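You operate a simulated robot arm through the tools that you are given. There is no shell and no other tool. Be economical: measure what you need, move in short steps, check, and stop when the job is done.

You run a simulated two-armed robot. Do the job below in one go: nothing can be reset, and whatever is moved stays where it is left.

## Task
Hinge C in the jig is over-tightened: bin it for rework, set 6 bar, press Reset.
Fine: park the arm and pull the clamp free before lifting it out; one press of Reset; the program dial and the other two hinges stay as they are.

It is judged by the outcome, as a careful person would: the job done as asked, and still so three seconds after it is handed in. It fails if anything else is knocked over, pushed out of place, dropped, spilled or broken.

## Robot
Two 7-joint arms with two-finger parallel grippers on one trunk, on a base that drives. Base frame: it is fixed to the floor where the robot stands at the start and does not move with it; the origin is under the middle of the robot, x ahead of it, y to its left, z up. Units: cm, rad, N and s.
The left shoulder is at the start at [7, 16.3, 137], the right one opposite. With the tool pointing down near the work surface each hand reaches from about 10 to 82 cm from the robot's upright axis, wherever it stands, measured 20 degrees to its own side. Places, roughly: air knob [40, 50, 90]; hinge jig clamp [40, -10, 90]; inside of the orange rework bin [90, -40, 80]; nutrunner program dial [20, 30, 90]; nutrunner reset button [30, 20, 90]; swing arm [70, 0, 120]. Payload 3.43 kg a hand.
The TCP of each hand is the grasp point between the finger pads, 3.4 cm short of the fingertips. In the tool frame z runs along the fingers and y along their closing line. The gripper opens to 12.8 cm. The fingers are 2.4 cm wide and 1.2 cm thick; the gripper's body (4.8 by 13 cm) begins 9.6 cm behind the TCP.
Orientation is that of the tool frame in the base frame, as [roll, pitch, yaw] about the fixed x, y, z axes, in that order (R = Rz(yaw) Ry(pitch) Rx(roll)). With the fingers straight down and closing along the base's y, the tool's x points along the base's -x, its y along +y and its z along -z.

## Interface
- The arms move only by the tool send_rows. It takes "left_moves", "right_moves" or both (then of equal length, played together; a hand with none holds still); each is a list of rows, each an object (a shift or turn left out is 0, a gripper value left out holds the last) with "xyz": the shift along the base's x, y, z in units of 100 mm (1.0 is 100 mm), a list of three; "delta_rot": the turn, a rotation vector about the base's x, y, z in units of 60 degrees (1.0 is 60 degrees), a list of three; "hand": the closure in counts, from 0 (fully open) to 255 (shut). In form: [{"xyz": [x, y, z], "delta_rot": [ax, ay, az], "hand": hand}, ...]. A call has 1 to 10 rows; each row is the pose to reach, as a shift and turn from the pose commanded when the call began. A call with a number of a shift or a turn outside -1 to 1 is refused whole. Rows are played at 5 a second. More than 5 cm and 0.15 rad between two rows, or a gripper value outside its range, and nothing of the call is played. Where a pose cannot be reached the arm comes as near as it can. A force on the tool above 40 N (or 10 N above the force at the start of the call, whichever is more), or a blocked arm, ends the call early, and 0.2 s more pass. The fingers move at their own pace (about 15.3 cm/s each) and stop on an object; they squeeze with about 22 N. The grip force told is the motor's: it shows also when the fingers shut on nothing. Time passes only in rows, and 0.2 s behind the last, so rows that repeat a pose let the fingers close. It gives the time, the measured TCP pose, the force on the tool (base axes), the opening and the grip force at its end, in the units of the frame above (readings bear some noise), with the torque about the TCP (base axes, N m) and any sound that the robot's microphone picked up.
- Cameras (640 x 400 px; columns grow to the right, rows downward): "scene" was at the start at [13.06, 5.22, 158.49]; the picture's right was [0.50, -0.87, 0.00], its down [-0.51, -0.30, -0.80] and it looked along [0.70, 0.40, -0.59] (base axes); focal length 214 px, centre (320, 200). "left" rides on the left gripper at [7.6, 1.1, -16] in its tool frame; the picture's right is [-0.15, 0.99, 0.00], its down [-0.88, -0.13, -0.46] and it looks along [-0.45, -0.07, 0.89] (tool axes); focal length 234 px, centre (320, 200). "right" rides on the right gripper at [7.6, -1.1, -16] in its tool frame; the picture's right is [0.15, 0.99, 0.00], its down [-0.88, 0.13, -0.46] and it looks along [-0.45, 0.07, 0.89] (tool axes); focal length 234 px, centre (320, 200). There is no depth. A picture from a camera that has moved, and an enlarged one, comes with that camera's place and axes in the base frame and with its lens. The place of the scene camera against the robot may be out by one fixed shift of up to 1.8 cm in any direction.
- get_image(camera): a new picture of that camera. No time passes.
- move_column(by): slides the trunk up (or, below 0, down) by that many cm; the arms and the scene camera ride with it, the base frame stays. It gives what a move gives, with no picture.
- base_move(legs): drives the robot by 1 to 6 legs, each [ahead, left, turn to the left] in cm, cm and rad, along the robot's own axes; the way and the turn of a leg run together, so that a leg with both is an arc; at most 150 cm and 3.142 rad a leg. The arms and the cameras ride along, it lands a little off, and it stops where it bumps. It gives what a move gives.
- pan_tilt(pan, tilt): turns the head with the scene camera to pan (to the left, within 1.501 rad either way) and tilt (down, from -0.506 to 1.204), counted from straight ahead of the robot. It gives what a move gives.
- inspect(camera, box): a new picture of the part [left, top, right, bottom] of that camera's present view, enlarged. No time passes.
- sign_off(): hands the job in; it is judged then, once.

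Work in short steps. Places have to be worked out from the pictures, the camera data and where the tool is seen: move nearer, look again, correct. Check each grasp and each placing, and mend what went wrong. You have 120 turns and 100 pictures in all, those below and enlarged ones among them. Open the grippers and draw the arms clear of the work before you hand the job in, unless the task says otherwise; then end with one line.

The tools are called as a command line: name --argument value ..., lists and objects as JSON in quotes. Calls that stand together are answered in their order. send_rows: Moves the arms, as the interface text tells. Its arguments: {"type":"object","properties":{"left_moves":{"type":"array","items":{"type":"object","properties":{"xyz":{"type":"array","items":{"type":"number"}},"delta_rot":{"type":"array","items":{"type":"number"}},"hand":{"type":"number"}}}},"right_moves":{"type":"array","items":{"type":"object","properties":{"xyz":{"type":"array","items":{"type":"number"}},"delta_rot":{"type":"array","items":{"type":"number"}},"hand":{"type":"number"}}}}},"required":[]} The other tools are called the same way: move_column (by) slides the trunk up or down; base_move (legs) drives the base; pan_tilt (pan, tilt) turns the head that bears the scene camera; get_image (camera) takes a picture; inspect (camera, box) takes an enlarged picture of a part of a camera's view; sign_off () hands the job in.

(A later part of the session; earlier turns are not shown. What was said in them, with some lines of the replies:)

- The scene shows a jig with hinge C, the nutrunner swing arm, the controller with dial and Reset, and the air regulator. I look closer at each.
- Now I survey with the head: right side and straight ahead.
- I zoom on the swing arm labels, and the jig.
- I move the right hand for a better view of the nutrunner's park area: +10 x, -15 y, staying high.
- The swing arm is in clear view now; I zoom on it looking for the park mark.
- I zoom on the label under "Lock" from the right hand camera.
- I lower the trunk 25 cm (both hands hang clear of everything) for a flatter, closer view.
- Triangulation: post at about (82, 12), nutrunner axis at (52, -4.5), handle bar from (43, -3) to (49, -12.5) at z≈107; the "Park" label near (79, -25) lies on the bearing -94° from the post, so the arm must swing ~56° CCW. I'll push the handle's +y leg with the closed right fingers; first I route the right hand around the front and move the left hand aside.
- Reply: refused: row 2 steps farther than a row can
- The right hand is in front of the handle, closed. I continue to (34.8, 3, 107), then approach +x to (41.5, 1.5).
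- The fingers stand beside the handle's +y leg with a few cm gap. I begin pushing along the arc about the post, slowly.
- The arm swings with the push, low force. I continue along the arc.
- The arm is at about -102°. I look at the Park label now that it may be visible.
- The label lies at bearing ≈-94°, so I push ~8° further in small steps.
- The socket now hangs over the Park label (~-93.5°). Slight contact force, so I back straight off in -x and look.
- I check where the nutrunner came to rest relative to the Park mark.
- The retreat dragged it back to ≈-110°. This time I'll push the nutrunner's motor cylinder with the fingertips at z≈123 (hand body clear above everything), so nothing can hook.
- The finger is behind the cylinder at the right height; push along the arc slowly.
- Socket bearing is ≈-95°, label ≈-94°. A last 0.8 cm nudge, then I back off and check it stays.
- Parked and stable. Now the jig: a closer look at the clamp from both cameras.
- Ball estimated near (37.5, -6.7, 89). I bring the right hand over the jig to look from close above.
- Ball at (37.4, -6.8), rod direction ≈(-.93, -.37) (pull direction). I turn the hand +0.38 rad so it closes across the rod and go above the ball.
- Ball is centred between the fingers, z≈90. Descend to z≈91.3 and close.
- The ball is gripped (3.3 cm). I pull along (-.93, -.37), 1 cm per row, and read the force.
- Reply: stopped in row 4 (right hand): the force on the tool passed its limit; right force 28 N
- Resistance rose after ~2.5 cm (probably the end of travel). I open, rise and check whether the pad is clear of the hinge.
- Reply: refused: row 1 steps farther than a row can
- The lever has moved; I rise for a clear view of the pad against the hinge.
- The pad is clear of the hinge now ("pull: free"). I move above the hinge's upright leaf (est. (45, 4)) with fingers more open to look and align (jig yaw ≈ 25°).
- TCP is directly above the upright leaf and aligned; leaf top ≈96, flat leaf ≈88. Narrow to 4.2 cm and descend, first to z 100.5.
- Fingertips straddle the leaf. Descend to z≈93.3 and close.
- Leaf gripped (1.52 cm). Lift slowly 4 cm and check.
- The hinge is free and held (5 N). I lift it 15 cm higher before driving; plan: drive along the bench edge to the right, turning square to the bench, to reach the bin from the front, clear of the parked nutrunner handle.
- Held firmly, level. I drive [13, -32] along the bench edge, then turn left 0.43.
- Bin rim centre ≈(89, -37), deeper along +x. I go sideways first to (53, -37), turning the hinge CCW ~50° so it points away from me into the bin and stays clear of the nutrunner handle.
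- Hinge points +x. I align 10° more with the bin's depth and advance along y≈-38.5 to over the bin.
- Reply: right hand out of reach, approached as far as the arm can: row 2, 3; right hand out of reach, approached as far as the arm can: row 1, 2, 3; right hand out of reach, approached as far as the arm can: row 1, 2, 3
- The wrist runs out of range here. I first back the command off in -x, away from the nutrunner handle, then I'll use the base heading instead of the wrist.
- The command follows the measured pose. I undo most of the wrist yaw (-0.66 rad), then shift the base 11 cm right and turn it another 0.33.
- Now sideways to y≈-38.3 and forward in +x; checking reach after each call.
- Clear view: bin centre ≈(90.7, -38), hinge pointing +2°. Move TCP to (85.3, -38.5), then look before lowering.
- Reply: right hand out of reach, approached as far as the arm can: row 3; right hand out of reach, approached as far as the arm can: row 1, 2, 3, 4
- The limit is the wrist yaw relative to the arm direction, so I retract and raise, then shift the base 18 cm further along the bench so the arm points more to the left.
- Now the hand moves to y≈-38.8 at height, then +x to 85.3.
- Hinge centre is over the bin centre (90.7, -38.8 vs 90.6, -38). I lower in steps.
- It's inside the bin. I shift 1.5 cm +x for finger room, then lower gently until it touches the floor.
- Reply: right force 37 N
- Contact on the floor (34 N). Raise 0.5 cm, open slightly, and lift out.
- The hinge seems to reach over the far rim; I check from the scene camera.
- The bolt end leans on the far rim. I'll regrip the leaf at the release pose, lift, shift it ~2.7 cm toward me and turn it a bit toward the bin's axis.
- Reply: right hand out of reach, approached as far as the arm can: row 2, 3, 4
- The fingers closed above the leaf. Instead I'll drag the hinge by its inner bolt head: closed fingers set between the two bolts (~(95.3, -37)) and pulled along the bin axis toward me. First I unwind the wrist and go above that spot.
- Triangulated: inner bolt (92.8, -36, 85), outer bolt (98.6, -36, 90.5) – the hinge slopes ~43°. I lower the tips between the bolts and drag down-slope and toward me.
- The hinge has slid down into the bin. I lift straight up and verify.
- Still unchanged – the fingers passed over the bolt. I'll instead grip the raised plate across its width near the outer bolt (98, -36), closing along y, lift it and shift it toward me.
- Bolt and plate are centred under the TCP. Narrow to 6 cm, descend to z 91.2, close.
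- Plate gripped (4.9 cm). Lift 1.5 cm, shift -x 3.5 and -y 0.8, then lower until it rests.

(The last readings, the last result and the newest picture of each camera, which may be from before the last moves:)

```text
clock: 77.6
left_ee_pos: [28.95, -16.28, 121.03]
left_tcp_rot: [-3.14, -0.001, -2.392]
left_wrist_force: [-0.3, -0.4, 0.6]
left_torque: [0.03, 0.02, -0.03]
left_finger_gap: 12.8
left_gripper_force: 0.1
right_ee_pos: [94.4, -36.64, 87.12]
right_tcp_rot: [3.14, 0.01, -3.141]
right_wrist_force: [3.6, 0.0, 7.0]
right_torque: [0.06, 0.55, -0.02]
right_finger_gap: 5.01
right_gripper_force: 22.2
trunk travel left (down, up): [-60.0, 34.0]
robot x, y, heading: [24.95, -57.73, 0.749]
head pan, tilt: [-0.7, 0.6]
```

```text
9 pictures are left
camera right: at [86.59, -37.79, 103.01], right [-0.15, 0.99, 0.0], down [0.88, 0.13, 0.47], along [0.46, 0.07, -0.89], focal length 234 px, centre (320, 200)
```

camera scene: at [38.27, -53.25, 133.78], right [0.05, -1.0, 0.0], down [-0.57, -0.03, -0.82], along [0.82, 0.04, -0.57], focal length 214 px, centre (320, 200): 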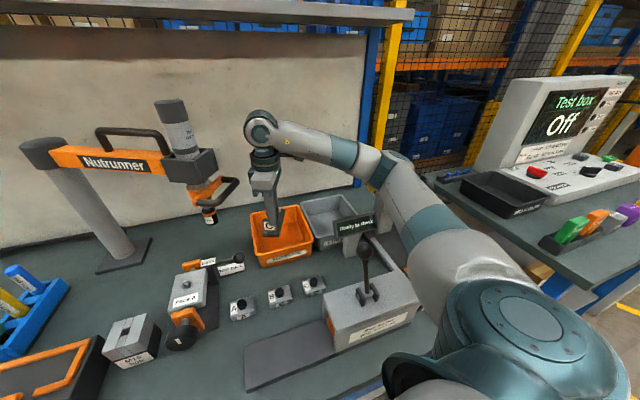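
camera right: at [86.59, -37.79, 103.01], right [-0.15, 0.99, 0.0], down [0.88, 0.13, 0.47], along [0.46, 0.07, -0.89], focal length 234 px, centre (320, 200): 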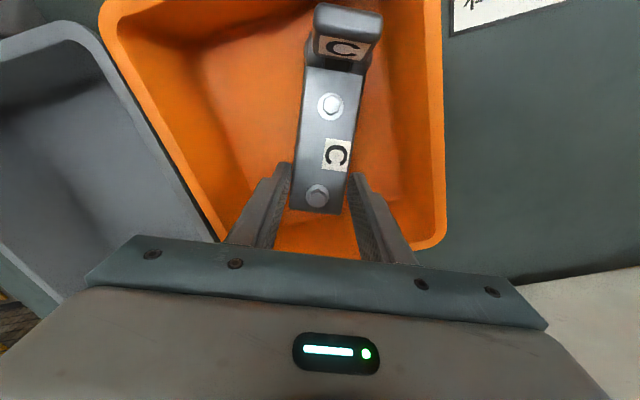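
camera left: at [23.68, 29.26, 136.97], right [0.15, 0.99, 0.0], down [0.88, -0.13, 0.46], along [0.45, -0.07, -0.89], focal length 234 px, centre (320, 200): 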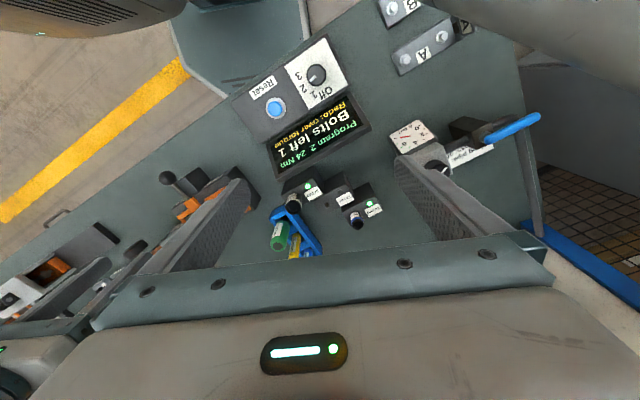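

The hinge now lies fully inside the bin. Release slightly, lift clear, and retract the right hand at height.

send_rows --right_moves '[{"hand": 130}, {"xyz": [0, 0, 0]}, {"xyz": [0, 0, 0.3]}, {"xyz": [0, 0, 0.65]}, {"xyz": [0, 0, 1.0]}]'

send_rows --right_moves '[{"xyz": [0, -0.1, 0.4]}, {"xyz": [0, -0.2, 0.8]}, {"xyz": [0, -0.3, 1.0]}]'

send_rows --right_moves '[{"xyz": [-0.3, 0, 0.3]}, {"xyz": [-0.65, 0, 0.6]}, {"xyz": [-1.0, 0, 0.9]}]'

send_rows --right_moves '[{"xyz": [-0.35, 0, 0]}, {"xyz": [-0.7, 0, 0]}, {"xyz": [-1.0, 0, 0]}]'

get_image --camera "scene"

```text
clock: 78.8
left_ee_pos: [28.74, -16.29, 120.96]
left_tcp_rot: [-3.139, 0.001, -2.39]
left_wrist_force: [-1.0, 0.6, -0.4]
left_torque: [0.01, 0.0, 0.01]
left_finger_gap: 12.8
left_gripper_force: 0.1
right_ee_pos: [94.16, -36.57, 97.1]
right_tcp_rot: [3.14, 0.01, -3.141]
right_wrist_force: [0.3, 0.3, 0.6]
right_torque: [-0.02, -0.01, -0.01]
right_finger_gap: 6.28
right_gripper_force: 0.1
trunk travel left (down, up): [-60.0, 34.0]
robot x, y, heading: [24.97, -57.8, 0.75]
head pan, tilt: [-0.7, 0.6]
```

```text
clock: 79.6
left_ee_pos: [28.99, -16.23, 121.08]
left_tcp_rot: [-3.141, 0.002, -2.391]
left_wrist_force: [0.3, 0.1, 0.0]
left_torque: [0.02, -0.01, 0.01]
left_finger_gap: 12.79
left_gripper_force: 0.0
right_ee_pos: [94.53, -39.73, 106.83]
right_tcp_rot: [3.139, 0.009, -3.141]
right_wrist_force: [-0.7, -1.0, -0.1]
right_torque: [0.04, -0.01, 0.0]
right_finger_gap: 6.28
right_gripper_force: 0.0
trunk travel left (down, up): [-60.0, 34.0]
robot x, y, heading: [25.17, -58.44, 0.756]
head pan, tilt: [-0.7, 0.6]
```

```text
clock: 80.4
left_ee_pos: [28.75, -16.22, 120.97]
left_tcp_rot: [-3.14, 0.0, -2.391]
left_wrist_force: [0.3, 0.2, 0.1]
left_torque: [-0.02, -0.02, -0.02]
left_finger_gap: 12.8
left_gripper_force: 0.1
right_ee_pos: [84.18, -39.7, 115.92]
right_tcp_rot: [3.138, 0.012, 3.141]
right_wrist_force: [0.1, 0.4, -0.1]
right_torque: [0.01, -0.03, -0.02]
right_finger_gap: 6.26
right_gripper_force: 0.0
trunk travel left (down, up): [-60.0, 34.0]
robot x, y, heading: [25.12, -58.1, 0.753]
head pan, tilt: [-0.7, 0.6]
```

```text
clock: 81.2
left_ee_pos: [28.92, -16.29, 120.97]
left_tcp_rot: [-3.14, -0.001, -2.391]
left_wrist_force: [-0.3, -0.1, -0.6]
left_torque: [0.02, 0.01, -0.02]
left_finger_gap: 12.82
left_gripper_force: 0.1
right_ee_pos: [74.2, -39.51, 116.02]
right_tcp_rot: [3.138, 0.009, 3.139]
right_wrist_force: [0.1, 0.7, 0.1]
right_torque: [-0.03, -0.02, -0.01]
right_finger_gap: 6.26
right_gripper_force: 0.0
trunk travel left (down, up): [-60.0, 34.0]
robot x, y, heading: [25.05, -58.14, 0.753]
head pan, tilt: [-0.7, 0.6]
```

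```text
8 pictures are left
camera scene: at [38.12, -53.22, 133.79], right [0.05, -1.0, 0.0], down [-0.56, -0.03, -0.83], along [0.82, 0.04, -0.56], focal length 214 px, centre (320, 200)
```

scene: 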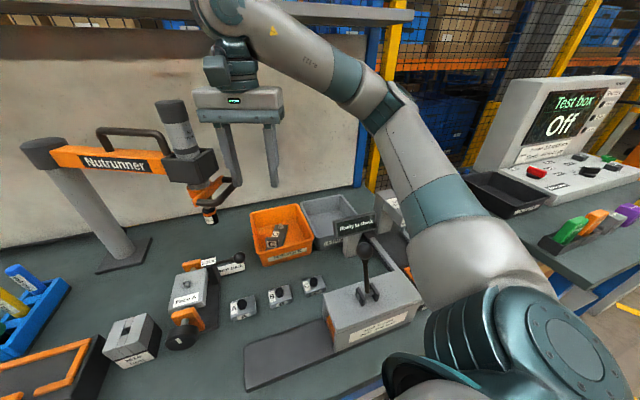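

Hinge is in the Rework bin, nutrunner still parked. I retract a bit more and drive back to the start place.

send_rows --right_moves '[{"xyz": [-0.35, 0, 0]}, {"xyz": [-0.7, 0, 0]}, {"xyz": [-1.0, 0, 0]}]'

base_move --legs '[[0, 0, -0.75], [-25, 58, 0]]'

pan_tilt --pan 0.75 --tilt 0.75

inspect --camera "scene" --box '[160, 120, 480, 320]'

```text
clock: 82.0
left_ee_pos: [28.74, -16.2, 120.96]
left_tcp_rot: [-3.14, -0.001, -2.39]
left_wrist_force: [-0.4, -0.2, 0.2]
left_torque: [-0.01, -0.04, 0.02]
left_finger_gap: 12.8
left_gripper_force: 0.0
right_ee_pos: [64.1, -39.52, 116.05]
right_tcp_rot: [3.139, 0.011, 3.141]
right_wrist_force: [-0.4, 0.2, 0.7]
right_torque: [-0.01, -0.03, 0.0]
right_finger_gap: 6.27
right_gripper_force: 0.0
trunk travel left (down, up): [-60.0, 34.0]
robot x, y, heading: [25.54, -58.35, 0.75]
head pan, tilt: [-0.7, 0.6]
```

```text
clock: 87.5
left_ee_pos: [32.27, 28.54, 120.91]
left_tcp_rot: [-3.141, 0.0, 3.136]
left_wrist_force: [-0.1, -0.1, -0.6]
left_torque: [0.01, -0.01, 0.02]
left_finger_gap: 12.77
left_gripper_force: 0.0
right_ee_pos: [41.8, -12.68, 115.82]
right_tcp_rot: [3.137, 0.01, 2.383]
right_wrist_force: [0.0, -0.2, 0.3]
right_torque: [0.0, 0.0, 0.0]
right_finger_gap: 6.28
right_gripper_force: 0.1
trunk travel left (down, up): [-60.0, 34.0]
robot x, y, heading: [0.69, 0.5, -0.002]
head pan, tilt: [-0.7, 0.6]
```

```text
clock: 89.0
left_ee_pos: [32.18, 28.31, 120.97]
left_tcp_rot: [-3.14, 0.0, 3.134]
left_wrist_force: [0.1, -0.2, -0.3]
left_torque: [0.05, -0.01, 0.01]
left_finger_gap: 12.79
left_gripper_force: 0.1
right_ee_pos: [41.88, -12.69, 116.02]
right_tcp_rot: [3.138, 0.01, 2.383]
right_wrist_force: [-0.1, 0.7, -0.2]
right_torque: [-0.02, 0.01, -0.01]
right_finger_gap: 6.27
right_gripper_force: 0.1
trunk travel left (down, up): [-60.0, 34.0]
robot x, y, heading: [0.93, 0.78, -0.004]
head pan, tilt: [0.75, 0.75]
```

```text
2.00 times, centred on (320, 220) of scene
camera zoom: at [12.37, 7.14, 132.5], right [0.68, -0.74, 0.0], down [-0.5, -0.46, -0.73], along [0.54, 0.49, -0.68], focal length 429 px, centre (320, 160)
```

zoom: 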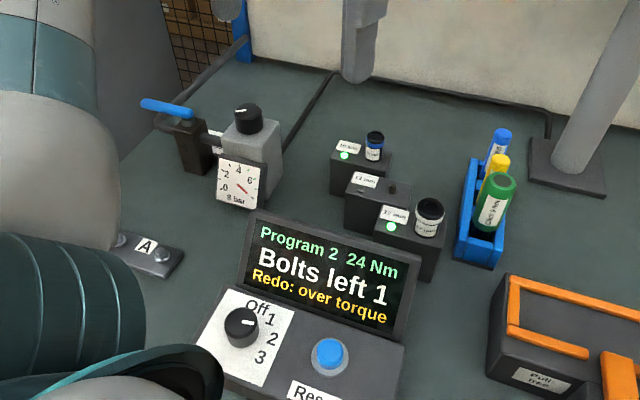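

I zoom into the gauge and knob.

inspect --camera "scene" --box '[250, 165, 310, 228]'

```text
6.35 times, centred on (280, 196) of scene
camera zoom: at [12.37, 7.14, 132.5], right [0.68, -0.74, 0.0], down [-0.5, -0.46, -0.73], along [0.54, 0.49, -0.68], focal length 1362 px, centre (574, 222)
```

zoom: 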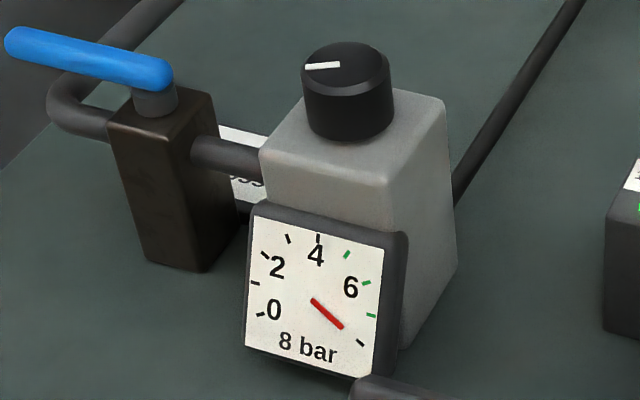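

The needle stands at 8 bar (ticks 0–8, 1 bar each, green 5–7); 6 bar is two ticks back. I bring the left hand above the knob (est. (43, 50)).

send_rows --left_moves '[{"xyz": [0.25, 0.4, 0], "hand": 120}, {"xyz": [0.45, 0.8, 0]}, {"xyz": [0.6, 1.0, 0]}]'

send_rows --left_moves '[{"xyz": [0.2, 0.4, 0]}, {"xyz": [0.45, 0.8, -0.1]}, {"xyz": [0.5, 1.0, -0.5]}, {"xyz": [0.5, 1.0, -0.9]}]'

get_image --camera "left"

```text
clock: 89.8
left_ee_pos: [38.3, 38.45, 120.92]
left_tcp_rot: [-3.14, 0.0, 3.133]
left_wrist_force: [-0.8, -1.1, 0.4]
left_torque: [0.01, -0.01, -0.02]
left_finger_gap: 6.77
left_gripper_force: 0.0
right_ee_pos: [41.79, -12.71, 115.95]
right_tcp_rot: [3.138, 0.01, 2.383]
right_wrist_force: [0.8, -0.3, 0.8]
right_torque: [-0.02, 0.01, 0.0]
right_finger_gap: 6.27
right_gripper_force: 0.0
trunk travel left (down, up): [-60.0, 34.0]
robot x, y, heading: [0.67, 0.91, -0.008]
head pan, tilt: [0.75, 0.75]
```

```text
clock: 90.8
left_ee_pos: [43.16, 48.23, 111.96]
left_tcp_rot: [3.141, -0.002, 3.136]
left_wrist_force: [0.6, 0.3, 1.1]
left_torque: [0.0, 0.0, -0.03]
left_finger_gap: 6.77
left_gripper_force: 0.0
right_ee_pos: [41.92, -12.73, 115.98]
right_tcp_rot: [3.139, 0.012, 2.384]
right_wrist_force: [1.4, 0.2, 0.2]
right_torque: [0.0, -0.02, 0.02]
right_finger_gap: 6.27
right_gripper_force: 0.0
trunk travel left (down, up): [-60.0, 34.0]
robot x, y, heading: [0.77, 0.85, -0.009]
head pan, tilt: [0.75, 0.75]
```

```text
5 pictures are left
camera left: at [35.58, 49.53, 128.1], right [0.15, 0.99, 0.0], down [0.88, -0.14, 0.46], along [0.45, -0.07, -0.89], focal length 234 px, centre (320, 200)
```

left: 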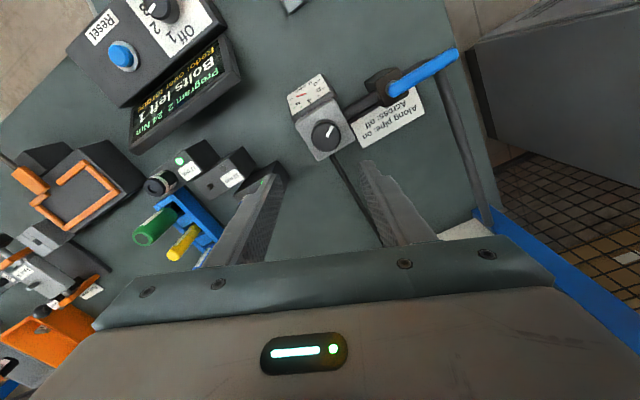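

Knob centre ≈(42.5, 49.5), top ≈94.5. I align, descend to z≈95.2 (tips just above the block) and close.

send_rows --left_moves '[{"xyz": [-0.06, 0.12, -0.3]}, {"xyz": [-0.06, 0.12, -0.7]}, {"xyz": [-0.06, 0.12, -1.0]}]'

send_rows --left_moves '[{"xyz": [0, 0, -0.3]}, {"xyz": [0, 0, -0.55]}, {"xyz": [0, 0, -0.67]}]'

send_rows --left_moves '[{"hand": 255}, {"xyz": [0, 0, 0]}, {"xyz": [0, 0, 0]}]'

```text
clock: 91.6
left_ee_pos: [42.53, 49.68, 102.26]
left_tcp_rot: [-3.14, 0.0, 3.134]
left_wrist_force: [-0.8, 0.5, -0.5]
left_torque: [-0.03, -0.05, 0.01]
left_finger_gap: 6.75
left_gripper_force: 0.0
right_ee_pos: [41.82, -12.71, 115.98]
right_tcp_rot: [3.139, 0.011, 2.382]
right_wrist_force: [0.6, 0.1, 1.1]
right_torque: [-0.02, 0.03, -0.03]
right_finger_gap: 6.27
right_gripper_force: 0.0
trunk travel left (down, up): [-60.0, 34.0]
robot x, y, heading: [0.81, 0.85, -0.007]
head pan, tilt: [0.75, 0.75]
```

```text
clock: 92.4
left_ee_pos: [42.54, 49.69, 95.47]
left_tcp_rot: [-3.139, 0.0, 3.135]
left_wrist_force: [-0.8, 0.1, 0.4]
left_torque: [0.01, -0.02, -0.01]
left_finger_gap: 6.76
left_gripper_force: 0.1
right_ee_pos: [41.94, -12.7, 116.12]
right_tcp_rot: [3.138, 0.012, 2.383]
right_wrist_force: [1.2, 0.3, 0.4]
right_torque: [0.0, 0.01, -0.02]
right_finger_gap: 6.26
right_gripper_force: 0.0
trunk travel left (down, up): [-60.0, 34.0]
robot x, y, heading: [0.64, 0.91, -0.008]
head pan, tilt: [0.75, 0.75]
```

```text
clock: 93.2
left_ee_pos: [42.57, 49.16, 95.44]
left_tcp_rot: [-3.14, -0.001, 3.129]
left_wrist_force: [-5.6, -35.8, -18.7]
left_torque: [-0.33, -1.1, -0.05]
left_finger_gap: 4.2
left_gripper_force: 44.8
right_ee_pos: [41.9, -13.02, 115.93]
right_tcp_rot: [3.137, 0.009, 2.383]
right_wrist_force: [-0.4, -0.2, -0.1]
right_torque: [-0.02, 0.01, -0.01]
right_finger_gap: 6.27
right_gripper_force: 0.0
trunk travel left (down, up): [-60.0, 34.0]
robot x, y, heading: [0.84, 0.43, -0.009]
head pan, tilt: [0.75, 0.75]
```

Gripped (4.2 cm) but the hand is ~0.5 cm off in y; I relax by shifting -0.6 cm.

send_rows --left_moves '[{"xyz": [0, -0.03, 0]}, {"xyz": [0, -0.06, 0]}, {"xyz": [0, -0.06, 0]}]'

```text
clock: 94.0
left_ee_pos: [42.45, 49.2, 95.42]
left_tcp_rot: [3.14, -0.001, 3.136]
left_wrist_force: [2.1, -11.4, -5.6]
left_torque: [-0.22, 1.42, -0.03]
left_finger_gap: 4.16
left_gripper_force: 44.7
right_ee_pos: [41.9, -12.82, 115.93]
right_tcp_rot: [3.138, 0.008, 2.384]
right_wrist_force: [-0.5, 0.1, -0.7]
right_torque: [-0.02, -0.01, 0.02]
right_finger_gap: 6.26
right_gripper_force: 0.0
trunk travel left (down, up): [-60.0, 34.0]
robot x, y, heading: [0.43, 0.71, -0.011]
head pan, tilt: [0.75, 0.75]
```

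Relaxed. I turn the knob CCW by 30° as a test and look at the gauge.

send_rows --left_moves '[{"xyz": [0, -0.02, 0], "delta_rot": [0, 0, 0.125]}, {"xyz": [0, -0.02, 0], "delta_rot": [0, 0, 0.25]}, {"xyz": [0, -0.02, 0], "delta_rot": [0, 0, 0.375]}, {"xyz": [0, -0.02, 0], "delta_rot": [0, 0, 0.5]}, {"xyz": [0, -0.02, 0], "delta_rot": [0, 0, 0.5]}]'

inspect --camera "scene" --box '[250, 165, 310, 228]'

```text
clock: 95.2
left_ee_pos: [42.56, 49.09, 95.41]
left_tcp_rot: [-3.139, 0.006, -2.621]
left_wrist_force: [12.7, 19.9, 27.3]
left_torque: [0.66, 0.37, 0.01]
left_finger_gap: 4.17
left_gripper_force: 45.0
right_ee_pos: [41.87, -12.66, 116.02]
right_tcp_rot: [3.137, 0.011, 2.383]
right_wrist_force: [0.1, 0.8, -0.5]
right_torque: [-0.01, 0.0, -0.01]
right_finger_gap: 6.26
right_gripper_force: 0.0
trunk travel left (down, up): [-60.0, 34.0]
robot x, y, heading: [1.41, 0.62, -0.008]
head pan, tilt: [0.75, 0.75]
```

```text
6.35 times, centred on (280, 196) of scene
camera zoom: at [12.38, 7.24, 132.53], right [0.68, -0.74, 0.0], down [-0.5, -0.46, -0.73], along [0.54, 0.49, -0.68], focal length 1362 px, centre (574, 222)
```

zoom: 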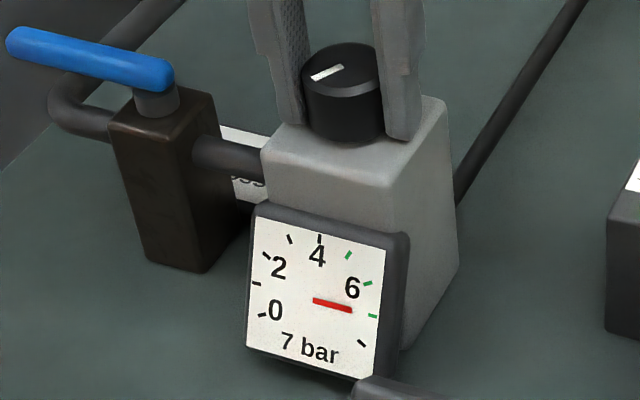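

30° CCW moved it 8 → 7 bar. Another 30° for 6 bar.

send_rows --left_moves '[{"delta_rot": [0, 0, 0.125]}, {"delta_rot": [0, 0, 0.25]}, {"delta_rot": [0, 0, 0.375]}, {"delta_rot": [0, 0, 0.5]}, {"delta_rot": [0, 0, 0.5]}]'

inspect --camera "scene" --box '[250, 165, 310, 228]'

```text
clock: 95.7
left_ee_pos: [42.57, 49.05, 95.4]
left_tcp_rot: [-3.14, 0.006, -2.491]
left_wrist_force: [0.7, 3.6, 7.7]
left_torque: [-0.49, 0.81, 0.04]
left_finger_gap: 4.14
left_gripper_force: 45.1
right_ee_pos: [41.93, -12.62, 115.88]
right_tcp_rot: [3.139, 0.01, 2.383]
right_wrist_force: [0.2, 1.0, 0.5]
right_torque: [0.02, -0.02, 0.02]
right_finger_gap: 6.25
right_gripper_force: 0.0
trunk travel left (down, up): [-60.0, 34.0]
robot x, y, heading: [0.72, 0.91, -0.01]
head pan, tilt: [0.75, 0.75]
stopped in row 2 (left hand): the force on the tool passed its limit (the readings are from after the stop); the commanded pose is now the measured one
```

```text
6.35 times, centred on (280, 196) of scene
camera zoom: at [12.35, 7.15, 132.46], right [0.68, -0.74, 0.0], down [-0.5, -0.46, -0.73], along [0.54, 0.5, -0.68], focal length 1362 px, centre (574, 222)
```

zoom: 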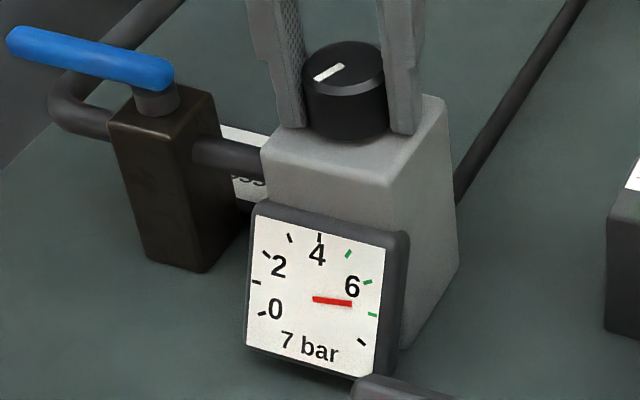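

The call stopped early (force); yaw is now -2.49. About 0.39 rad remains; I turn slower.

send_rows --left_moves '[{"delta_rot": [0, 0, 0.06]}, {"delta_rot": [0, 0, 0.12]}, {"delta_rot": [0, 0, 0.18]}, {"delta_rot": [0, 0, 0.24]}, {"delta_rot": [0, 0, 0.3]}, {"delta_rot": [0, 0, 0.376]}, {"delta_rot": [0, 0, 0.376]}]'

```text
clock: 97.3
left_ee_pos: [42.58, 49.05, 95.51]
left_tcp_rot: [-3.14, 0.005, -2.093]
left_wrist_force: [-2.5, -1.1, 7.3]
left_torque: [-0.91, 1.21, 0.0]
left_finger_gap: 4.17
left_gripper_force: 44.5
right_ee_pos: [41.91, -12.75, 116.02]
right_tcp_rot: [3.138, 0.012, 2.385]
right_wrist_force: [0.4, 0.2, -0.2]
right_torque: [0.0, 0.02, -0.04]
right_finger_gap: 6.27
right_gripper_force: 0.1
trunk travel left (down, up): [-60.0, 34.0]
robot x, y, heading: [0.85, 0.77, -0.008]
head pan, tilt: [0.75, 0.75]
```

Total turn is 60.4°. I release, lift clear, and check the gauge.

send_rows --left_moves '[{"hand": 120}, {"xyz": [0, 0, 0]}, {"xyz": [0, 0, 0.3]}, {"xyz": [0, 0, 0.65]}, {"xyz": [0, 0, 1.0]}]'

inspect --camera "scene" --box '[250, 165, 350, 300]'

```text
clock: 98.5
left_ee_pos: [42.97, 49.26, 104.5]
left_tcp_rot: [3.124, -0.006, -2.096]
left_wrist_force: [-0.1, -0.4, 7.5]
left_torque: [-0.07, -0.06, 0.01]
left_finger_gap: 6.79
left_gripper_force: 0.0
right_ee_pos: [42.07, -12.61, 115.9]
right_tcp_rot: [3.14, 0.01, 2.385]
right_wrist_force: [1.0, 0.4, -0.2]
right_torque: [-0.06, 0.09, 0.03]
right_finger_gap: 6.27
right_gripper_force: 0.1
trunk travel left (down, up): [-60.0, 34.0]
robot x, y, heading: [0.86, 0.74, -0.007]
head pan, tilt: [0.75, 0.75]
```

```text
2.96 times, centred on (300, 232) of scene
camera zoom: at [12.59, 7.32, 132.5], right [0.68, -0.74, 0.0], down [-0.5, -0.46, -0.73], along [0.54, 0.49, -0.68], focal length 636 px, centre (379, 104)
```

zoom: 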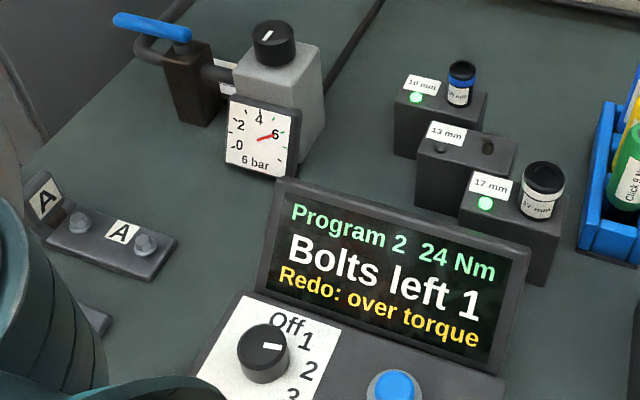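

Gauge reads 6 bar. Next Reset: from four views the button is at (27.2, 19.1), top z≈85. I rise, unwind the wrist, close the fingers and travel there at height.

send_rows --left_moves '[{"xyz": [0, 0, 0.4], "hand": 255}, {"xyz": [0, 0, 0.8], "delta_rot": [0, 0, -0.125]}, {"xyz": [0, 0, 0.9], "delta_rot": [0, 0, -0.25]}, {"xyz": [0, 0, 0.9], "delta_rot": [0, 0, -0.375]}, {"xyz": [0, 0, 0.9], "delta_rot": [0, 0, -0.5]}, {"xyz": [0, 0, 0.9], "delta_rot": [0, 0, -0.625]}, {"xyz": [0, 0, 0.9], "delta_rot": [0, 0, -0.75]}, {"xyz": [0, 0, 0.9], "delta_rot": [0, 0, -0.875]}, {"xyz": [0, 0, 0.9], "delta_rot": [0, 0, -1.0]}]'

send_rows --left_moves '[{"xyz": [-0.18, -0.33, 0]}, {"xyz": [-0.36, -0.66, 0]}, {"xyz": [-0.55, -1.0, 0]}]'

send_rows --left_moves '[{"xyz": [-0.18, -0.33, 0]}, {"xyz": [-0.36, -0.66, 0]}, {"xyz": [-0.55, -1.0, 0]}]'

send_rows --left_moves '[{"xyz": [-0.16, -0.33, 0]}, {"xyz": [-0.32, -0.66, 0]}, {"xyz": [-0.45, -1.0, 0]}]'

```text
clock: 100.5
left_ee_pos: [42.51, 49.02, 114.29]
left_tcp_rot: [-3.139, 0.006, 3.137]
left_wrist_force: [0.2, -0.1, -0.8]
left_torque: [-0.01, -0.01, -0.04]
left_finger_gap: 0.02
left_gripper_force: 22.1
right_ee_pos: [41.84, -12.71, 116.04]
right_tcp_rot: [3.138, 0.012, 2.384]
right_wrist_force: [0.2, -0.2, -0.8]
right_torque: [-0.02, 0.0, 0.0]
right_finger_gap: 6.26
right_gripper_force: 0.1
trunk travel left (down, up): [-60.0, 34.0]
robot x, y, heading: [0.98, 0.85, -0.006]
head pan, tilt: [0.75, 0.75]
```

```text
clock: 101.3
left_ee_pos: [37.11, 38.96, 114.39]
left_tcp_rot: [-3.139, 0.006, 3.14]
left_wrist_force: [-0.5, 0.2, 0.5]
left_torque: [0.02, 0.0, -0.01]
left_finger_gap: 0.01
left_gripper_force: 21.5
right_ee_pos: [41.91, -12.69, 116.0]
right_tcp_rot: [3.137, 0.01, 2.383]
right_wrist_force: [0.0, -0.8, 0.6]
right_torque: [0.03, 0.0, -0.03]
right_finger_gap: 6.27
right_gripper_force: 0.1
trunk travel left (down, up): [-60.0, 34.0]
robot x, y, heading: [0.61, 0.62, -0.011]
head pan, tilt: [0.75, 0.75]
```

```text
clock: 102.1
left_ee_pos: [31.88, 29.12, 114.6]
left_tcp_rot: [3.141, 0.004, 3.14]
left_wrist_force: [0.8, -1.8, 0.1]
left_torque: [0.04, 0.02, 0.03]
left_finger_gap: 0.0
left_gripper_force: 21.7
right_ee_pos: [41.93, -12.84, 115.89]
right_tcp_rot: [3.138, 0.009, 2.385]
right_wrist_force: [0.3, -0.6, -0.3]
right_torque: [0.0, 0.03, 0.01]
right_finger_gap: 6.26
right_gripper_force: 0.1
trunk travel left (down, up): [-60.0, 34.0]
robot x, y, heading: [0.9, 0.81, -0.011]
head pan, tilt: [0.75, 0.75]
```

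```text
clock: 102.9
left_ee_pos: [27.01, 18.67, 114.62]
left_tcp_rot: [3.14, 0.006, 3.14]
left_wrist_force: [-0.1, -0.5, 0.9]
left_torque: [0.06, 0.0, 0.0]
left_finger_gap: 0.03
left_gripper_force: 22.4
right_ee_pos: [41.91, -12.83, 115.95]
right_tcp_rot: [3.136, 0.008, 2.385]
right_wrist_force: [-0.7, -0.3, 0.1]
right_torque: [0.05, -0.04, 0.02]
right_finger_gap: 6.28
right_gripper_force: 0.0
trunk travel left (down, up): [-60.0, 34.0]
robot x, y, heading: [0.89, 0.21, -0.013]
head pan, tilt: [0.75, 0.75]
```

I descend to z≈97 above the button and take one look for the final alignment.

send_rows --left_moves '[{"xyz": [0.02, 0.03, -0.4]}, {"xyz": [0.02, 0.03, -0.8]}, {"xyz": [0.02, 0.03, -1.0]}]'

send_rows --left_moves '[{"xyz": [0, 0, -0.35]}, {"xyz": [0, 0, -0.75]}]'

get_image --camera "left"

```text
clock: 103.7
left_ee_pos: [31.05, 18.45, 108.5]
left_tcp_rot: [-3.14, 0.005, 3.139]
left_wrist_force: [0.2, 0.0, -0.5]
left_torque: [-0.02, -0.02, 0.0]
left_finger_gap: 0.0
left_gripper_force: 21.8
left hand out of reach, approached as far as the arm can: row 1, 2, 3
right_ee_pos: [41.84, -12.61, 116.05]
right_tcp_rot: [3.137, 0.011, 2.384]
right_wrist_force: [-0.1, 0.1, -0.9]
right_torque: [0.02, 0.0, -0.02]
right_finger_gap: 6.25
right_gripper_force: 0.1
trunk travel left (down, up): [-60.0, 34.0]
robot x, y, heading: [1.0, 0.51, -0.009]
head pan, tilt: [0.75, 0.75]
```

```text
clock: 104.3
left_ee_pos: [34.67, 17.11, 103.01]
left_tcp_rot: [-3.141, 0.004, 3.14]
left_wrist_force: [-0.4, -0.4, -0.7]
left_torque: [0.0, -0.03, 0.01]
left_finger_gap: 0.0
left_gripper_force: 22.4
left hand out of reach, approached as far as the arm can: row 1, 2
right_ee_pos: [41.95, -12.73, 115.95]
right_tcp_rot: [3.139, 0.01, 2.385]
right_wrist_force: [0.6, 1.0, -0.4]
right_torque: [0.0, -0.01, 0.01]
right_finger_gap: 6.23
right_gripper_force: 0.1
trunk travel left (down, up): [-60.0, 34.0]
robot x, y, heading: [0.55, 0.86, -0.005]
head pan, tilt: [0.75, 0.75]
```

```text
1 pictures are left
camera left: at [26.99, 18.38, 118.95], right [0.15, 0.99, 0.0], down [0.88, -0.13, 0.46], along [0.45, -0.07, -0.89], focal length 234 px, centre (320, 200)
```

left: 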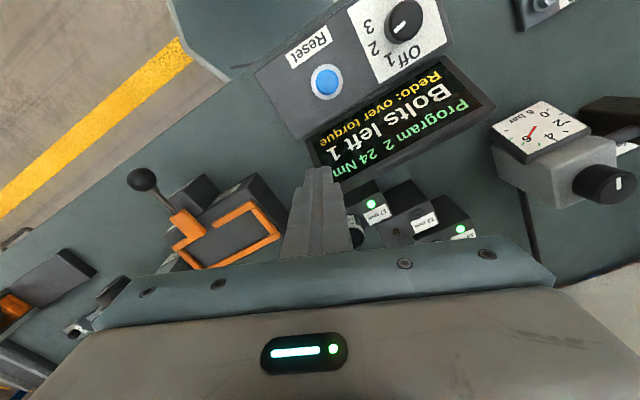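

Button confirmed at (27.3, 19.0), but it is too close in for the arm. I lift, back the base off 18 cm, and come to it at a comfortable reach.

send_rows --left_moves '[{"xyz": [0, 0, 0.3]}, {"xyz": [0, 0, 0.7]}]'

base_move --legs '[[-18, 0, 0]]'

send_rows --left_moves '[{"xyz": [0.35, 0.06, 0]}, {"xyz": [0.7, 0.12, 0]}, {"xyz": [1.0, 0.19, 0]}]'

```text
clock: 104.9
left_ee_pos: [34.78, 17.24, 110.31]
left_tcp_rot: [-3.14, 0.006, 3.14]
left_wrist_force: [0.3, 0.2, 0.1]
left_torque: [0.0, -0.01, -0.01]
left_finger_gap: 0.01
left_gripper_force: 22.1
right_ee_pos: [41.79, -12.63, 115.92]
right_tcp_rot: [3.137, 0.01, 2.385]
right_wrist_force: [-0.2, -0.3, 0.7]
right_torque: [-0.03, -0.03, -0.01]
right_finger_gap: 6.29
right_gripper_force: 0.0
trunk travel left (down, up): [-60.0, 34.0]
robot x, y, heading: [0.93, 0.98, -0.012]
head pan, tilt: [0.75, 0.75]
```

```text
clock: 106.4
left_ee_pos: [16.97, 17.3, 110.27]
left_tcp_rot: [-3.14, 0.004, 3.138]
left_wrist_force: [0.2, -0.3, -0.1]
left_torque: [0.02, 0.01, 0.05]
left_finger_gap: 0.0
left_gripper_force: 21.9
right_ee_pos: [23.98, -12.57, 115.93]
right_tcp_rot: [3.138, 0.01, 2.383]
right_wrist_force: [-1.0, 0.6, -0.4]
right_torque: [0.03, -0.04, -0.01]
right_finger_gap: 6.24
right_gripper_force: 0.0
trunk travel left (down, up): [-60.0, 34.0]
robot x, y, heading: [-17.01, 0.76, -0.003]
head pan, tilt: [0.75, 0.75]
```

```text
clock: 107.2
left_ee_pos: [26.89, 19.47, 110.28]
left_tcp_rot: [-3.14, 0.004, 3.136]
left_wrist_force: [0.8, 1.1, -0.3]
left_torque: [0.0, 0.05, 0.02]
left_finger_gap: 0.0
left_gripper_force: 21.5
right_ee_pos: [24.09, -12.61, 115.88]
right_tcp_rot: [3.139, 0.011, 2.382]
right_wrist_force: [0.5, 0.0, 0.6]
right_torque: [0.02, 0.0, 0.03]
right_finger_gap: 6.28
right_gripper_force: 0.1
trunk travel left (down, up): [-60.0, 34.0]
robot x, y, heading: [-17.0, 1.11, -0.01]
head pan, tilt: [0.75, 0.75]
```

Now fine alignment and descend to z≈93 (tips ≈89.6), still above the button.

send_rows --left_moves '[{"xyz": [0.03, -0.02, -0.35]}, {"xyz": [0.03, -0.02, -0.7]}, {"xyz": [0.03, -0.02, -1.0]}]'

send_rows --left_moves '[{"xyz": [0, 0, -0.3]}, {"xyz": [0, 0, -0.6]}, {"xyz": [0, 0, -0.7]}, {"xyz": [0, 0, -0.7]}]'

```text
clock: 108.0
left_ee_pos: [27.45, 18.94, 99.93]
left_tcp_rot: [-3.141, 0.006, 3.137]
left_wrist_force: [-0.2, 0.3, -0.1]
left_torque: [-0.04, 0.0, 0.02]
left_finger_gap: 0.0
left_gripper_force: 21.3
right_ee_pos: [24.05, -12.56, 116.0]
right_tcp_rot: [3.138, 0.011, 2.382]
right_wrist_force: [-0.3, 0.0, 0.2]
right_torque: [-0.02, 0.0, 0.0]
right_finger_gap: 6.27
right_gripper_force: 0.0
trunk travel left (down, up): [-60.0, 34.0]
robot x, y, heading: [-16.94, 0.53, -0.008]
head pan, tilt: [0.75, 0.75]
```

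```text
clock: 109.0
left_ee_pos: [27.31, 19.08, 93.07]
left_tcp_rot: [-3.14, 0.004, 3.137]
left_wrist_force: [0.1, 0.5, -0.6]
left_torque: [0.01, -0.02, -0.02]
left_finger_gap: 0.02
left_gripper_force: 21.9
right_ee_pos: [24.07, -12.53, 116.0]
right_tcp_rot: [3.137, 0.011, 2.383]
right_wrist_force: [0.7, 0.9, -0.7]
right_torque: [0.03, -0.01, -0.03]
right_finger_gap: 6.27
right_gripper_force: 0.1
trunk travel left (down, up): [-60.0, 34.0]
robot x, y, heading: [-16.89, 1.11, -0.007]
head pan, tilt: [0.75, 0.75]
```

Centred over the button. One press: descend slowly until the force limit stops it.

send_rows --left_moves '[{"xyz": [0, 0, -0.1]}, {"xyz": [0, 0, -0.2]}, {"xyz": [0, 0, -0.3]}, {"xyz": [0, 0, -0.38]}, {"xyz": [0, 0, -0.46]}, {"xyz": [0, 0, -0.54]}, {"xyz": [0, 0, -0.6]}]'

```text
clock: 110.4
left_ee_pos: [27.44, 18.99, 88.61]
left_tcp_rot: [-3.134, 0.018, 3.138]
left_wrist_force: [-13.6, 1.6, 33.0]
left_torque: [0.05, 0.34, 0.29]
left_finger_gap: 0.02
left_gripper_force: 22.3
right_ee_pos: [23.65, -12.56, 116.14]
right_tcp_rot: [3.136, 0.014, 2.382]
right_wrist_force: [0.2, 0.4, -0.3]
right_torque: [0.03, 0.03, -0.03]
right_finger_gap: 6.25
right_gripper_force: 0.1
trunk travel left (down, up): [-60.0, 34.0]
robot x, y, heading: [-17.06, 0.47, -0.009]
head pan, tilt: [0.75, 0.75]
heard: click
stopped in row 6 (left hand): the force on the tool passed its limit (the readings are from after the stop); the commanded pose is now the measured one
```

A click was heard: pressed once. I lift straight off, open the gripper and draw the left hand clear.

send_rows --left_moves '[{"xyz": [0, 0, 0.3]}, {"xyz": [0, 0, 0.65]}, {"xyz": [0, 0, 1.0]}]'

send_rows --left_moves '[{"xyz": [0, 0, 0.35]}, {"xyz": [0, 0, 0.7]}, {"xyz": [0, 0, 1.0], "hand": 0}]' --right_moves '[{"xyz": [0, 0, 0.1]}, {"xyz": [0, 0, 0.2]}, {"xyz": [0, 0, 0.3], "hand": 0}]'

base_move --legs '[[-12, 0, 0]]'

pan_tilt --pan 0.15 --tilt 0.5

get_image --camera "scene"

```text
clock: 111.2
left_ee_pos: [27.72, 18.94, 98.12]
left_tcp_rot: [-3.14, 0.014, 3.138]
left_wrist_force: [0.6, 0.6, 0.9]
left_torque: [-0.01, 0.02, -0.01]
left_finger_gap: 0.0
left_gripper_force: 21.5
right_ee_pos: [24.04, -12.72, 116.03]
right_tcp_rot: [3.138, 0.011, 2.382]
right_wrist_force: [-0.4, 0.2, 0.2]
right_torque: [0.03, 0.0, -0.02]
right_finger_gap: 6.29
right_gripper_force: 0.0
trunk travel left (down, up): [-60.0, 34.0]
robot x, y, heading: [-17.22, 0.71, -0.007]
head pan, tilt: [0.75, 0.75]
```

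```text
clock: 112.0
left_ee_pos: [27.45, 19.02, 108.58]
left_tcp_rot: [-3.137, 0.014, 3.139]
left_wrist_force: [0.4, -0.6, -0.1]
left_torque: [0.01, 0.0, 0.0]
left_finger_gap: 11.59
left_gripper_force: 0.0
right_ee_pos: [24.01, -12.39, 119.07]
right_tcp_rot: [3.139, 0.009, 2.381]
right_wrist_force: [0.2, -0.6, -0.3]
right_torque: [0.05, -0.04, 0.0]
right_finger_gap: 12.79
right_gripper_force: 0.1
trunk travel left (down, up): [-60.0, 34.0]
robot x, y, heading: [-17.02, 0.72, -0.004]
head pan, tilt: [0.75, 0.75]
```

```text
clock: 113.2
left_ee_pos: [15.62, 19.1, 108.48]
left_tcp_rot: [-3.135, 0.015, 3.137]
left_wrist_force: [-0.2, 0.7, -0.2]
left_torque: [0.0, -0.03, -0.02]
left_finger_gap: 12.83
left_gripper_force: 0.1
right_ee_pos: [12.22, -12.3, 118.94]
right_tcp_rot: [3.137, 0.011, 2.382]
right_wrist_force: [-0.2, 0.4, -0.2]
right_torque: [0.02, -0.01, -0.02]
right_finger_gap: 12.79
right_gripper_force: 0.0
trunk travel left (down, up): [-60.0, 34.0]
robot x, y, heading: [-29.16, 1.13, -0.012]
head pan, tilt: [0.75, 0.75]
```

```text
clock: 114.2
left_ee_pos: [15.68, 19.01, 108.45]
left_tcp_rot: [-3.136, 0.014, 3.137]
left_wrist_force: [0.2, 0.8, -0.2]
left_torque: [-0.04, 0.02, 0.05]
left_finger_gap: 12.83
left_gripper_force: 0.1
right_ee_pos: [12.19, -12.36, 118.87]
right_tcp_rot: [3.14, 0.012, 2.381]
right_wrist_force: [-0.9, -0.3, 0.3]
right_torque: [0.01, 0.0, -0.02]
right_finger_gap: 12.79
right_gripper_force: 0.2
trunk travel left (down, up): [-60.0, 34.0]
robot x, y, heading: [-29.08, 1.06, -0.004]
head pan, tilt: [0.15, 0.499]
```

```text
0 pictures are left
camera scene: at [-14.46, 3.09, 134.69], right [0.14, -0.99, 0.0], down [-0.47, -0.07, -0.88], along [0.87, 0.12, -0.48], focal length 214 px, centre (320, 200)
```

scene: 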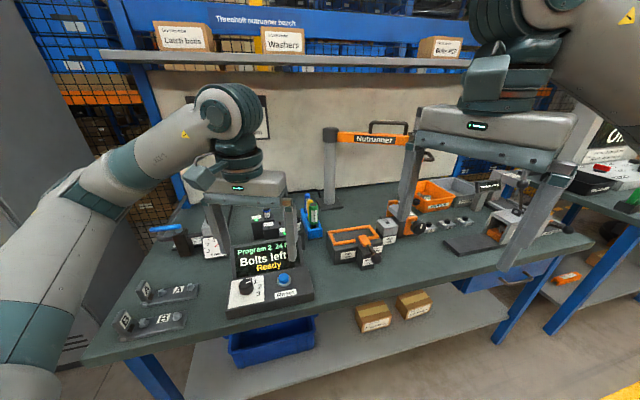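

The display reads "Program 2 … Ready", hinges A and B are untouched, the nutrunner arm is parked, and both hands are open and clear. I hand it in.

sign_off

```text
The job is handed in.
```

The job is done and handed in: hinge C is in the Rework bin, air is at 6 bar, and Reset was pressed once, with the display now reading "Ready". I parked the arm and pulled the clamp free before lifting the hinge out. The program dial still shows program 2, and hinges A and B weren't touched. On the first try the hinge came to rest against the bin's rim, so I regripped it and laid it flat inside.
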